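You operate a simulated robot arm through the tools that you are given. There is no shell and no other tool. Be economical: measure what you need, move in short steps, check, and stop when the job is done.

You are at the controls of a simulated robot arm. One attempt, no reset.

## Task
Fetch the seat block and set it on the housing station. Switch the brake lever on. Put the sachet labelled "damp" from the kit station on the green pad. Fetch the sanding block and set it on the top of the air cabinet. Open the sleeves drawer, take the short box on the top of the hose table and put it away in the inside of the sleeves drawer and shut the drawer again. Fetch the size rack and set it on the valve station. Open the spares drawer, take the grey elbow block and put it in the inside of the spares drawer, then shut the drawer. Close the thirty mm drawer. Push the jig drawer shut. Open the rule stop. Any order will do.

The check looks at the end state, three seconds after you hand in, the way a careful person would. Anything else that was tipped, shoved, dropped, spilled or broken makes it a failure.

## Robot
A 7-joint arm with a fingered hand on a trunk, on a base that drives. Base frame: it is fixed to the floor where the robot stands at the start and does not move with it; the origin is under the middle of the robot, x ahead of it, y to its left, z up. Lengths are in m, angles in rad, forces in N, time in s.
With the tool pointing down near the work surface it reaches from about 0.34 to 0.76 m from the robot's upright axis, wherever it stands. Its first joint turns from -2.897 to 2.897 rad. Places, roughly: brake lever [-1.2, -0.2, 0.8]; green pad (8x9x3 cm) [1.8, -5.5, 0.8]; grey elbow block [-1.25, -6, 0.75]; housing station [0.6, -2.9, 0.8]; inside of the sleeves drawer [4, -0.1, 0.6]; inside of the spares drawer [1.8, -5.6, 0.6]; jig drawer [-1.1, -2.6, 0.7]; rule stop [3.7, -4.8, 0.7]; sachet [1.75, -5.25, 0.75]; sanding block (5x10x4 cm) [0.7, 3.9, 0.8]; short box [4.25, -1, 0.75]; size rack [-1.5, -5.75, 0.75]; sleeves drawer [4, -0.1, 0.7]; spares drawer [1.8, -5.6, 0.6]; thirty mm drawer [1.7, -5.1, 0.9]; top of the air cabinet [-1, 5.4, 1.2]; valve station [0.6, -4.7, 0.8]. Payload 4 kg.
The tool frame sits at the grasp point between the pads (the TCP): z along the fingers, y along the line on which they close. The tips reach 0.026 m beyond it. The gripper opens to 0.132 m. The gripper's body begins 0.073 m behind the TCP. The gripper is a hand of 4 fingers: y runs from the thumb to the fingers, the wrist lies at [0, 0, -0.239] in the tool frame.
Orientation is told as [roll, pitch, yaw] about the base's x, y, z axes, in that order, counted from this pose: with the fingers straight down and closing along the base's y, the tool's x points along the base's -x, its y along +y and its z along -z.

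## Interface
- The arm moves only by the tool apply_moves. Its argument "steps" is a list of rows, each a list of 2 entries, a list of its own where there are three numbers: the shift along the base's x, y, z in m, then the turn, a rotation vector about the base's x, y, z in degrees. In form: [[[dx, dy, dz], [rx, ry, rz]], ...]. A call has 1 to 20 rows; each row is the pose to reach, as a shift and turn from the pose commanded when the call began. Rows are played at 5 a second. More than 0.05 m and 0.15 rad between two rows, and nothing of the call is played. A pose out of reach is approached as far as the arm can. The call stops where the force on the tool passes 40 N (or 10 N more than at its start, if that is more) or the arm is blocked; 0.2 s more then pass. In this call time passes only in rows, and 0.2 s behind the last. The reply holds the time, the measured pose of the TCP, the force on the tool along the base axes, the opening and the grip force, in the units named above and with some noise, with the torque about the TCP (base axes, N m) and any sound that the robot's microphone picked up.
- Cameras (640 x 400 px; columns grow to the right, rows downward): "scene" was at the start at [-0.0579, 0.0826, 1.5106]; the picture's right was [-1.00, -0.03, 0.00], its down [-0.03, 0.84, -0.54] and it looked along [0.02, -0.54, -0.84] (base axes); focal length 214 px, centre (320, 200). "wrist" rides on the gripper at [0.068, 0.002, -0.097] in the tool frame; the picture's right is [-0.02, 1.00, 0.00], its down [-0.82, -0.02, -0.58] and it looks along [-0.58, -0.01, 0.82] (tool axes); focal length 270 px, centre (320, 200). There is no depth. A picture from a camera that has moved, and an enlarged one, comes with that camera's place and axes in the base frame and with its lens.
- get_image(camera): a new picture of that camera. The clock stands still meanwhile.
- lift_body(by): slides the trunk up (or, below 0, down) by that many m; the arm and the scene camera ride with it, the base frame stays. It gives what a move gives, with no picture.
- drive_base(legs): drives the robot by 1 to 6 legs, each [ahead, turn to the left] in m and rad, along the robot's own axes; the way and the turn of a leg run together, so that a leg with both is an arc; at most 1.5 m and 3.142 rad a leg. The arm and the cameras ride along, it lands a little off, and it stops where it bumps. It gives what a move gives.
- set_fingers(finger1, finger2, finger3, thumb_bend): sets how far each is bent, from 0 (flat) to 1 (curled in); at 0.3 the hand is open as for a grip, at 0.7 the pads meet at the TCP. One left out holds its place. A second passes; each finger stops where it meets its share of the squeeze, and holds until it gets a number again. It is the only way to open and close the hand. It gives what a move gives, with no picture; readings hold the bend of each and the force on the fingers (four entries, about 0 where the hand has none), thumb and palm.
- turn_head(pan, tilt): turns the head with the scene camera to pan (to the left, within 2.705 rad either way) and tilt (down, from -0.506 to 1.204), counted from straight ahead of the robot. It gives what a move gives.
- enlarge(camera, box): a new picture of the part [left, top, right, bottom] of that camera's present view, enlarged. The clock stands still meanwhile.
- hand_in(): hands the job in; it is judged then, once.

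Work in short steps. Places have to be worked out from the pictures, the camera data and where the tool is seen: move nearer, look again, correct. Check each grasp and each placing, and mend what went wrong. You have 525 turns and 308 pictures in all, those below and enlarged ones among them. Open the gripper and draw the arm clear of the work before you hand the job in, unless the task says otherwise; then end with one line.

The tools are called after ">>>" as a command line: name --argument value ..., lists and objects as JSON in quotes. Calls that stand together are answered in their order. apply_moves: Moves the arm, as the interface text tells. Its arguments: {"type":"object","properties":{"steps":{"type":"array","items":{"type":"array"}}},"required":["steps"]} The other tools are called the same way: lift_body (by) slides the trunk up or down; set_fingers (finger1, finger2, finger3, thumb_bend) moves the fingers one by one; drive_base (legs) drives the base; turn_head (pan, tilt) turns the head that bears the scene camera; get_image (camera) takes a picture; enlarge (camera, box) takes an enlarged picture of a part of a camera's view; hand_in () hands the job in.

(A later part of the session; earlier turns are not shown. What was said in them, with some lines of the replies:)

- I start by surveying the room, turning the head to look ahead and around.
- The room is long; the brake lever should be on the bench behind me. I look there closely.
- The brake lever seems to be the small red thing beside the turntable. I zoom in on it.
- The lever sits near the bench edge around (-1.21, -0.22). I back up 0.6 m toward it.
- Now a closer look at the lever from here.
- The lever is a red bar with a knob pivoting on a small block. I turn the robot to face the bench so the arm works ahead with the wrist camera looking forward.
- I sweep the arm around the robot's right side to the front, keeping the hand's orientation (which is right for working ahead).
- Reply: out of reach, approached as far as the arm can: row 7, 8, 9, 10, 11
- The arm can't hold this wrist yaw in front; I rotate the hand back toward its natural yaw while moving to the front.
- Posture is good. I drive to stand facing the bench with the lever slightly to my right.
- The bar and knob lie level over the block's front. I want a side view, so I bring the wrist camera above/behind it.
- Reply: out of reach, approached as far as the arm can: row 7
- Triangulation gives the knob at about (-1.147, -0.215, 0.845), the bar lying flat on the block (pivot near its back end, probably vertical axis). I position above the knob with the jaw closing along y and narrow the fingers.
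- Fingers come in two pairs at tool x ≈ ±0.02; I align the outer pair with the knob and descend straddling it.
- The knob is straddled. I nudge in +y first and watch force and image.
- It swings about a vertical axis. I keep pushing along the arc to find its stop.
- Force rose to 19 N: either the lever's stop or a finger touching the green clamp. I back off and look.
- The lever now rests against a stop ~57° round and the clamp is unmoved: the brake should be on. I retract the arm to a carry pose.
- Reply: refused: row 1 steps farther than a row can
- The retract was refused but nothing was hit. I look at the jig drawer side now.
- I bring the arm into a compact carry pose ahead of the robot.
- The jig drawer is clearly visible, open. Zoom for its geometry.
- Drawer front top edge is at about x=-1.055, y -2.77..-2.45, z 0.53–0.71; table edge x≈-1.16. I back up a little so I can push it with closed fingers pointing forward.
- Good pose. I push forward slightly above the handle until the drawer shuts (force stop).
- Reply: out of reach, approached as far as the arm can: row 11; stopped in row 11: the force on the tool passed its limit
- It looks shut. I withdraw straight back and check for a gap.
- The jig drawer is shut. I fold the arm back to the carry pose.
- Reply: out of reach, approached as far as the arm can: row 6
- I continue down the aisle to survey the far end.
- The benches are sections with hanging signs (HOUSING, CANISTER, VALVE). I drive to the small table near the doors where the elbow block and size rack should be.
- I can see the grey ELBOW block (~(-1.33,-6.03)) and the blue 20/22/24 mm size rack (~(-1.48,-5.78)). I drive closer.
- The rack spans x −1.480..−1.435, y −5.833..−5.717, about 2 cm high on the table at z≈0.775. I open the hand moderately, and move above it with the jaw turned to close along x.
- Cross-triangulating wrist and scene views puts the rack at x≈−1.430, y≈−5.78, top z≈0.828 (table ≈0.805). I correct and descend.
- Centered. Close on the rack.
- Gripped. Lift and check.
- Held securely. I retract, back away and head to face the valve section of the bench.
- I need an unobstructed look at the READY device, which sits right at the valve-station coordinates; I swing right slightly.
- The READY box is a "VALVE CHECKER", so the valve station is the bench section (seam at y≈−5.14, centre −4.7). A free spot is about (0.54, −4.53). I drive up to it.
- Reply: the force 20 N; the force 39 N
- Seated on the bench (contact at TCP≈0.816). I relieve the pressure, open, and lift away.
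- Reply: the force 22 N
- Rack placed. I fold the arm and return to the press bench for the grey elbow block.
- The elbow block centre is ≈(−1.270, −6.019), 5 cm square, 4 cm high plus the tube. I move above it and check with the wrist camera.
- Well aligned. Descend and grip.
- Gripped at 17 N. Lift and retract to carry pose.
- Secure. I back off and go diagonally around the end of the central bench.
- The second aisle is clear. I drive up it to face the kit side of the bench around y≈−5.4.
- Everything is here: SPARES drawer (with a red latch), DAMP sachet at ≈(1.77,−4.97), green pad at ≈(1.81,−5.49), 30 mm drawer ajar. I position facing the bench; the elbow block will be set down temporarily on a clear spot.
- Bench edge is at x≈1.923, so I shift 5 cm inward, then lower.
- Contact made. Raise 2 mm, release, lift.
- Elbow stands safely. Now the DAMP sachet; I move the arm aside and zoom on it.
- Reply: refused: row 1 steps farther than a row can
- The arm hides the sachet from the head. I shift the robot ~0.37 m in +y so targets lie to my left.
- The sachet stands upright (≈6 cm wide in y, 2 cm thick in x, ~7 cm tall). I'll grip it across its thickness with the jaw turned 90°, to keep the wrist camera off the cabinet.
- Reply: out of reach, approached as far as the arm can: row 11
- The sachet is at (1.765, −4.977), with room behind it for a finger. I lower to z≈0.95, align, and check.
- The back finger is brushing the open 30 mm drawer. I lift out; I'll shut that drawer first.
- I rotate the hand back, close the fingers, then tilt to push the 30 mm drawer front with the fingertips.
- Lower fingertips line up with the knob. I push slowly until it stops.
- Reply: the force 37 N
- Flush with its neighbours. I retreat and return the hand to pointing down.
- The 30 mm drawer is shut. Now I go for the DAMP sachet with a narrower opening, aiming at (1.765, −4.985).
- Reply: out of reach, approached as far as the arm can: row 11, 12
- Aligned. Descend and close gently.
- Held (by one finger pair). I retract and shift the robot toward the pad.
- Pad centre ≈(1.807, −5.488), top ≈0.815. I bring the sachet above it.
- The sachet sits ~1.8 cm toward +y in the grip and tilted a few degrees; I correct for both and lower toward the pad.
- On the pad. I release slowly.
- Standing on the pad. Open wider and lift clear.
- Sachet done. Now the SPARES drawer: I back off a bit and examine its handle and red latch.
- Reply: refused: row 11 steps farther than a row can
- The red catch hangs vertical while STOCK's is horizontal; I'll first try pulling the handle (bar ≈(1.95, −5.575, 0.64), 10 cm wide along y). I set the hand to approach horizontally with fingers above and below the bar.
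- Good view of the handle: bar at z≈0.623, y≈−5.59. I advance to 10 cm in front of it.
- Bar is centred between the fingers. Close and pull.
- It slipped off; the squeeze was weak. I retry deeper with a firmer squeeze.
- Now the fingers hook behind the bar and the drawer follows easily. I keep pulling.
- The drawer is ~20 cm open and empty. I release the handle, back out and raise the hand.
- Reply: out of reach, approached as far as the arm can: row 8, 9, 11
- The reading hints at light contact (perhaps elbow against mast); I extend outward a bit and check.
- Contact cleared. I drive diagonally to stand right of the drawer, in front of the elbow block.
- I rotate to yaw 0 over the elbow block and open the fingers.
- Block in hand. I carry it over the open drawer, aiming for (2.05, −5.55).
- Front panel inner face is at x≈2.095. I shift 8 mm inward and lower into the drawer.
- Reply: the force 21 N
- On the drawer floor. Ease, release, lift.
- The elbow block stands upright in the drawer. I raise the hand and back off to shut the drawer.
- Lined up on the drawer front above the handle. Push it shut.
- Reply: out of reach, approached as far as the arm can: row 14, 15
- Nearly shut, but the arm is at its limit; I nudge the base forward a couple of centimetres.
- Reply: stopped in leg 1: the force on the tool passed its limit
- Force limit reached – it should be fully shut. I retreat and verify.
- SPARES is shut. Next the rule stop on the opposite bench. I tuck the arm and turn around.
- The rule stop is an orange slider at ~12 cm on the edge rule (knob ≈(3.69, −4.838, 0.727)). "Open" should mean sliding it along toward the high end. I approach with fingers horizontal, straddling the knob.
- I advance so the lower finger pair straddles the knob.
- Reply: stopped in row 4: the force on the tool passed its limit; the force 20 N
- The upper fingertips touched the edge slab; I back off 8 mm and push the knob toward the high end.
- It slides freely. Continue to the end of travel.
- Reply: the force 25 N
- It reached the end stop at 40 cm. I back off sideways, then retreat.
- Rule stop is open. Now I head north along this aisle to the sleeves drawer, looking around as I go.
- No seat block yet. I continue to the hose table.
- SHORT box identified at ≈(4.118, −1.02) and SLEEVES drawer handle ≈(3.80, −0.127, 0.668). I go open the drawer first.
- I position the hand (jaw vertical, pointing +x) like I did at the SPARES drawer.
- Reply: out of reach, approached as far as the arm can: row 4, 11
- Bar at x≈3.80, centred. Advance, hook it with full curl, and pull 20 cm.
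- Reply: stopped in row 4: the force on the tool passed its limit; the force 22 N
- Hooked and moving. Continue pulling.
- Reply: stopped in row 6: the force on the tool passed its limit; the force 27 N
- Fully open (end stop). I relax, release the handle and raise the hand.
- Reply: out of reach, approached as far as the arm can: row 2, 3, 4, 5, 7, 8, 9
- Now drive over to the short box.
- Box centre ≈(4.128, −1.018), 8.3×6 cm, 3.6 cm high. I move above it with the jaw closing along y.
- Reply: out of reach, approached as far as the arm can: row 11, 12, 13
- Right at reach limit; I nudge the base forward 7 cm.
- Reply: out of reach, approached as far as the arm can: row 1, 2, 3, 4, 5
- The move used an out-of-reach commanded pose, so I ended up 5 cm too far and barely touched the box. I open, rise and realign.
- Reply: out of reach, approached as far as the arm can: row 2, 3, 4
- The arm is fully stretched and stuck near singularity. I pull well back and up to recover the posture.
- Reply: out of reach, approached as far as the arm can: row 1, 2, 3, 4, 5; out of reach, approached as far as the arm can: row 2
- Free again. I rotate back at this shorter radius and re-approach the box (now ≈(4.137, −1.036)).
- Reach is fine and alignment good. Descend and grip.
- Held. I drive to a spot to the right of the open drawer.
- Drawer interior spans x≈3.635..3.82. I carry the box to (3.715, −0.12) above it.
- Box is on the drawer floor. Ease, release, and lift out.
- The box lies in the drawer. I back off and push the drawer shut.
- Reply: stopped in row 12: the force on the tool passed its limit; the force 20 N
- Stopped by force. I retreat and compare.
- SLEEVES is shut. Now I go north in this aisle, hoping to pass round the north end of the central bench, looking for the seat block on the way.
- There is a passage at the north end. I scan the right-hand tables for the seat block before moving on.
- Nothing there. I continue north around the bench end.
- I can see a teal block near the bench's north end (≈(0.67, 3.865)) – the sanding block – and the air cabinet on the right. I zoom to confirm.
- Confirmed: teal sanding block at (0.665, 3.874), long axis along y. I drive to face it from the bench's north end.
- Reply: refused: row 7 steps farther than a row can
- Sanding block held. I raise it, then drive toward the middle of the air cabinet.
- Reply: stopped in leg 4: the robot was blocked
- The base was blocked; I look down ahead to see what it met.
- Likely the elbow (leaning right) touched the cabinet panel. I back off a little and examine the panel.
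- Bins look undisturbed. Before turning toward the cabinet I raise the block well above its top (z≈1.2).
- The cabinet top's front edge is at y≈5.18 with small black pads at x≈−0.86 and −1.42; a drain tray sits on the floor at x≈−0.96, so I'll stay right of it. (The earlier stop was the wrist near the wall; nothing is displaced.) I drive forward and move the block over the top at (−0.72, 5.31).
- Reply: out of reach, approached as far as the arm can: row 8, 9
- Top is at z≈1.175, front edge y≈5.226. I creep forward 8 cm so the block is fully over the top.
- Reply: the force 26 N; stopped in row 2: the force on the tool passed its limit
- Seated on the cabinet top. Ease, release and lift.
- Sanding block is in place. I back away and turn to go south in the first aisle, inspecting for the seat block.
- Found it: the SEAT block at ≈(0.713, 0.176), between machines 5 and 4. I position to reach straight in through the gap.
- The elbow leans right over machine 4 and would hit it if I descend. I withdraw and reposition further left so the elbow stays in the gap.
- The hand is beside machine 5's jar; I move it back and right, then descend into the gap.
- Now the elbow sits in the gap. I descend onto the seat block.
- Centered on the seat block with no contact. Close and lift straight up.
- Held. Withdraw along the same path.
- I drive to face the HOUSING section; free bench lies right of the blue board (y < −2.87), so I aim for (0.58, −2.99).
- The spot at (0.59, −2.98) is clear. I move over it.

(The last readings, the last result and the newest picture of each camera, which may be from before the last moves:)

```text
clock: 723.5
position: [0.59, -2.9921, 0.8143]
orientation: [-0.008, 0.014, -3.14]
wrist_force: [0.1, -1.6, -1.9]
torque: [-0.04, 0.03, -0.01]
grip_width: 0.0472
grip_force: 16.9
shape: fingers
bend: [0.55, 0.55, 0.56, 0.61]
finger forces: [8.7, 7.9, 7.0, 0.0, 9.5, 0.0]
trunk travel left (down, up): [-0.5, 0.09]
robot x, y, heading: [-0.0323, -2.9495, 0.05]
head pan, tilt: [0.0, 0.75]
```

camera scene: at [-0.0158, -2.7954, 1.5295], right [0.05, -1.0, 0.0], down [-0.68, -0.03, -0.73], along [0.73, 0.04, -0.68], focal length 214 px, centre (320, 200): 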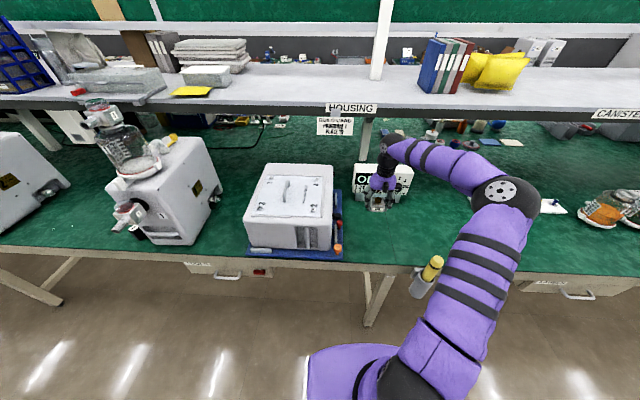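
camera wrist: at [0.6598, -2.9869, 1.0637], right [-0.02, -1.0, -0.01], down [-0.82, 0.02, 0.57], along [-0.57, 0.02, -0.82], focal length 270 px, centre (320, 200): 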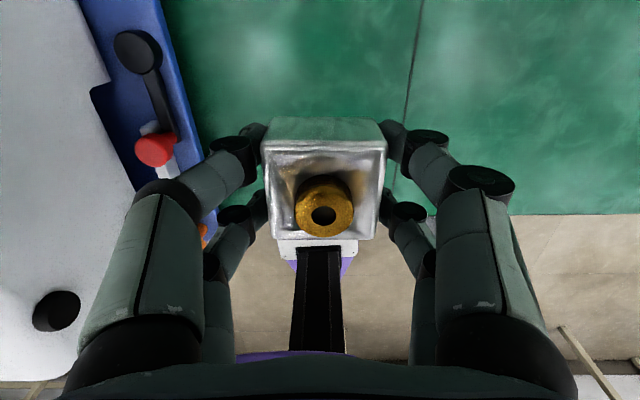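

>>> apply_moves --steps '[[[0, 0, -0.003], [0, 0, 0]]]'

>>> apply_moves --steps '[[[0, 0, -0.003], [0, 0, 0]]]'

```text
clock: 723.9
position: [0.5903, -2.9918, 0.8131]
orientation: [-0.006, 0.017, -3.14]
wrist_force: [0.2, 0.4, 12.8]
torque: [-0.08, -0.03, -0.02]
grip_width: 0.0471
grip_force: 18.3
shape: fingers
bend: [0.55, 0.56, 0.57, 0.61]
finger forces: [9.4, 8.9, 7.9, 0.1, 10.8, 0.0]
trunk travel left (down, up): [-0.5, 0.09]
robot x, y, heading: [-0.0331, -2.9515, 0.051]
head pan, tilt: [0.0, 0.75]
```

```text
clock: 724.3
position: [0.5903, -2.992, 0.8126]
orientation: [-0.006, 0.02, -3.139]
wrist_force: [0.4, -0.2, 32.7]
torque: [-0.23, 0.02, 0.04]
grip_width: 0.047
grip_force: 22.3
shape: fingers
bend: [0.56, 0.58, 0.58, 0.62]
finger forces: [10.2, 13.8, 8.9, 0.0, 11.5, 0.0]
trunk travel left (down, up): [-0.5, 0.09]
robot x, y, heading: [-0.0308, -2.9509, 0.052]
head pan, tilt: [0.0, 0.75]
```

Seated. Ease, release, lift.

>>> apply_moves --steps '[[[0, 0, 0.005], [0, 0, 0]]]'

>>> set_fingers --finger1 0.46 --finger2 0.46 --finger3 0.46 --thumb_bend 0.46

>>> apply_moves --steps '[[[0, 0, 0.03], [0, 0, 0]], [[0, 0, 0.07], [0, 0, 0]], [[0, 0, 0.11], [0, 0, 0]], [[0, 0, 0.15], [0, 0, 0]], [[-0.03, 0, 0.18], [0, 0, 0]], [[-0.07, 0, 0.21], [0, 0, 0]], [[-0.11, 0, 0.24], [0, 0, 0]], [[-0.15, 0, 0.27], [0, 0, 0]], [[-0.19, 0, 0.29], [0, 0, 0]]]'

>>> enlarge --camera "scene" --box '[310, 180, 430, 260]'

>>> get_image --camera "wrist"

```text
clock: 724.7
position: [0.59, -2.9922, 0.8126]
orientation: [-0.007, 0.016, -3.141]
wrist_force: [4.3, 1.0, 18.3]
torque: [-0.04, -0.17, 0.0]
grip_width: 0.0469
grip_force: 19.5
shape: fingers
bend: [0.56, 0.58, 0.58, 0.62]
finger forces: [9.8, 9.2, 8.7, 0.0, 11.4, 0.0]
trunk travel left (down, up): [-0.5, 0.09]
robot x, y, heading: [-0.0308, -2.9475, 0.052]
head pan, tilt: [0.0, 0.75]
```

```text
clock: 725.7
position: [0.59, -2.9909, 0.8123]
orientation: [-0.004, 0.016, -3.14]
wrist_force: [0.6, 2.5, 6.5]
torque: [-0.23, 0.13, -0.05]
grip_width: 0.0788
grip_force: 2.8
shape: fingers
bend: [0.46, 0.51, 0.46, 0.46]
finger forces: [0.0, 6.5, 0.1, 0.1, 0.0, 0.1]
trunk travel left (down, up): [-0.5, 0.09]
robot x, y, heading: [-0.0324, -2.948, 0.051]
head pan, tilt: [0.0, 0.75]
```

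```text
clock: 727.7
position: [0.4001, -2.9927, 1.1013]
orientation: [-0.005, 0.012, -3.14]
wrist_force: [0.5, 0.6, 0.1]
torque: [-0.01, 0.01, 0.04]
grip_width: 0.079
grip_force: 0.1
shape: fingers
bend: [0.46, 0.46, 0.46, 0.46]
finger forces: [0.0, 0.0, 0.0, 0.1, 0.1, 0.0]
trunk travel left (down, up): [-0.5, 0.09]
robot x, y, heading: [-0.0312, -2.9468, 0.052]
head pan, tilt: [0.0, 0.75]
```

```text
5.00 times, centred on (370, 220) of scene
camera zoom: at [-0.0165, -2.7957, 1.5296], right [0.05, -1.0, 0.0], down [-0.68, -0.03, -0.73], along [0.73, 0.04, -0.68], focal length 1072 px, centre (70, 100)
```

zoom: 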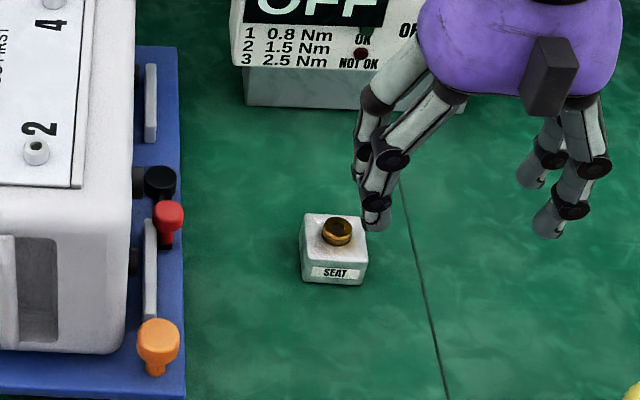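

```text
44 pictures are left
camera wrist: at [0.4686, -2.9944, 1.1996], right [-0.02, -1.0, -0.01], down [-0.82, 0.02, 0.57], along [-0.57, 0.02, -0.82], focal length 270 px, centre (320, 200)
```

wrist: 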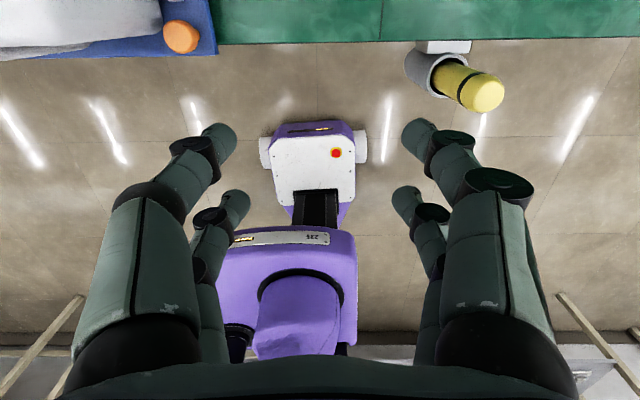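

The SEAT block stands on the housing section. I verify the brake lever and jig drawer from here.

>>> turn_head --pan 1.95 --tilt 0.3

>>> enlarge --camera "scene" --box '[270, 170, 370, 230]'

>>> turn_head --pan 2.68 --tilt 0.6

>>> get_image --camera "scene"

```text
clock: 729.6
position: [0.401, -2.9915, 1.1014]
orientation: [-0.008, 0.013, -3.141]
wrist_force: [0.4, -0.3, -0.4]
torque: [-0.03, 0.01, -0.01]
grip_width: 0.0789
grip_force: 0.1
shape: fingers
bend: [0.46, 0.46, 0.46, 0.46]
finger forces: [0.0, 0.1, 0.1, 0.0, 0.1, 0.0]
trunk travel left (down, up): [-0.5, 0.09]
robot x, y, heading: [-0.0313, -2.9543, 0.053]
head pan, tilt: [1.95, 0.3]
```

```text
6.40 times, centred on (320, 200) of scene
camera zoom: at [-0.138, -2.7148, 1.5699], right [0.91, 0.42, 0.0], down [0.12, -0.27, -0.96], along [-0.4, 0.87, -0.3], focal length 1373 px, centre (320, 200)
```

zoom: 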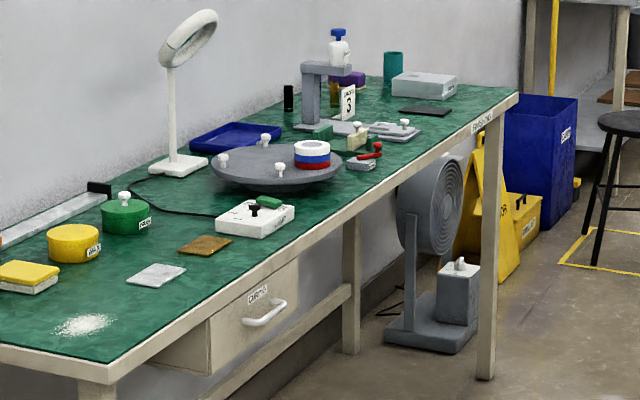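

```text
clock: 730.7
position: [0.402, -2.9913, 1.1011]
orientation: [-0.008, 0.014, -3.139]
wrist_force: [-0.2, -0.7, -0.3]
torque: [-0.01, 0.0, -0.01]
grip_width: 0.0792
grip_force: 0.1
shape: fingers
bend: [0.46, 0.46, 0.46, 0.46]
finger forces: [0.0, 0.0, 0.0, 0.0, 0.1, 0.0]
trunk travel left (down, up): [-0.5, 0.09]
robot x, y, heading: [-0.0333, -2.9524, 0.05]
head pan, tilt: [2.681, 0.6]
```

```text
42 pictures are left
camera scene: at [-0.1802, -2.7644, 1.5425], right [0.4, 0.92, 0.0], down [0.52, -0.23, -0.83], along [-0.76, 0.33, -0.56], focal length 214 px, centre (320, 200)
```

scene: 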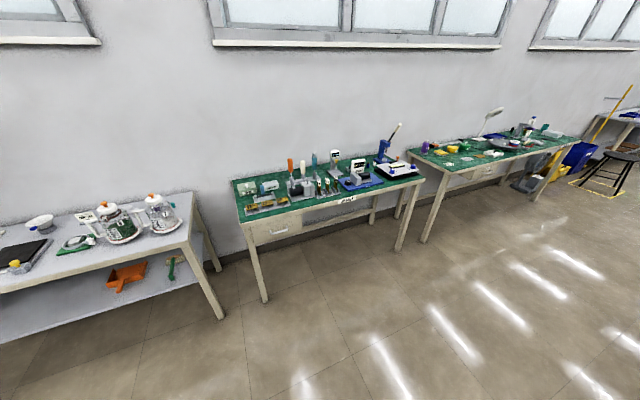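

Jig drawer is shut and the brake lever stays at its far stop (~60° from its start). I open the hand fully, draw back, and hand in.

>>> set_fingers --finger1 0.3 --finger2 0.3 --finger3 0.3 --thumb_bend 0.3

>>> drive_base --legs '[[-0.3, 0]]'

```text
clock: 731.7
position: [0.4019, -2.9921, 1.1016]
orientation: [-0.007, 0.013, -3.14]
wrist_force: [-0.2, -0.8, -0.4]
torque: [0.01, 0.03, 0.0]
grip_width: 0.1323
grip_force: 0.1
shape: fingers
bend: [0.3, 0.3, 0.3, 0.3]
finger forces: [0.1, 0.0, 0.0, 0.0, 0.0, 0.0]
trunk travel left (down, up): [-0.5, 0.09]
robot x, y, heading: [-0.0323, -2.947, 0.048]
head pan, tilt: [2.681, 0.6]
```

```text
clock: 733.7
position: [0.1038, -3.0088, 1.1018]
orientation: [-0.007, 0.015, 3.142]
wrist_force: [-0.2, 0.4, -0.6]
torque: [-0.02, 0.01, 0.0]
grip_width: 0.1321
grip_force: 0.1
shape: fingers
bend: [0.3, 0.3, 0.3, 0.3]
finger forces: [0.0, 0.0, 0.0, 0.0, 0.1, 0.0]
trunk travel left (down, up): [-0.5, 0.09]
robot x, y, heading: [-0.3301, -2.965, 0.05]
head pan, tilt: [2.681, 0.6]
```

All tasks are done and the hand is open and clear; handing in.

>>> hand_in

```text
The job is handed in.
```

I did all ten tasks and handed the job in with the gripper open and the arm clear; the result of the check isn't back yet. For the brake lever and the rule stop I had to judge which way was "on" and "open": neither is marked, so I moved each to its far end stop.
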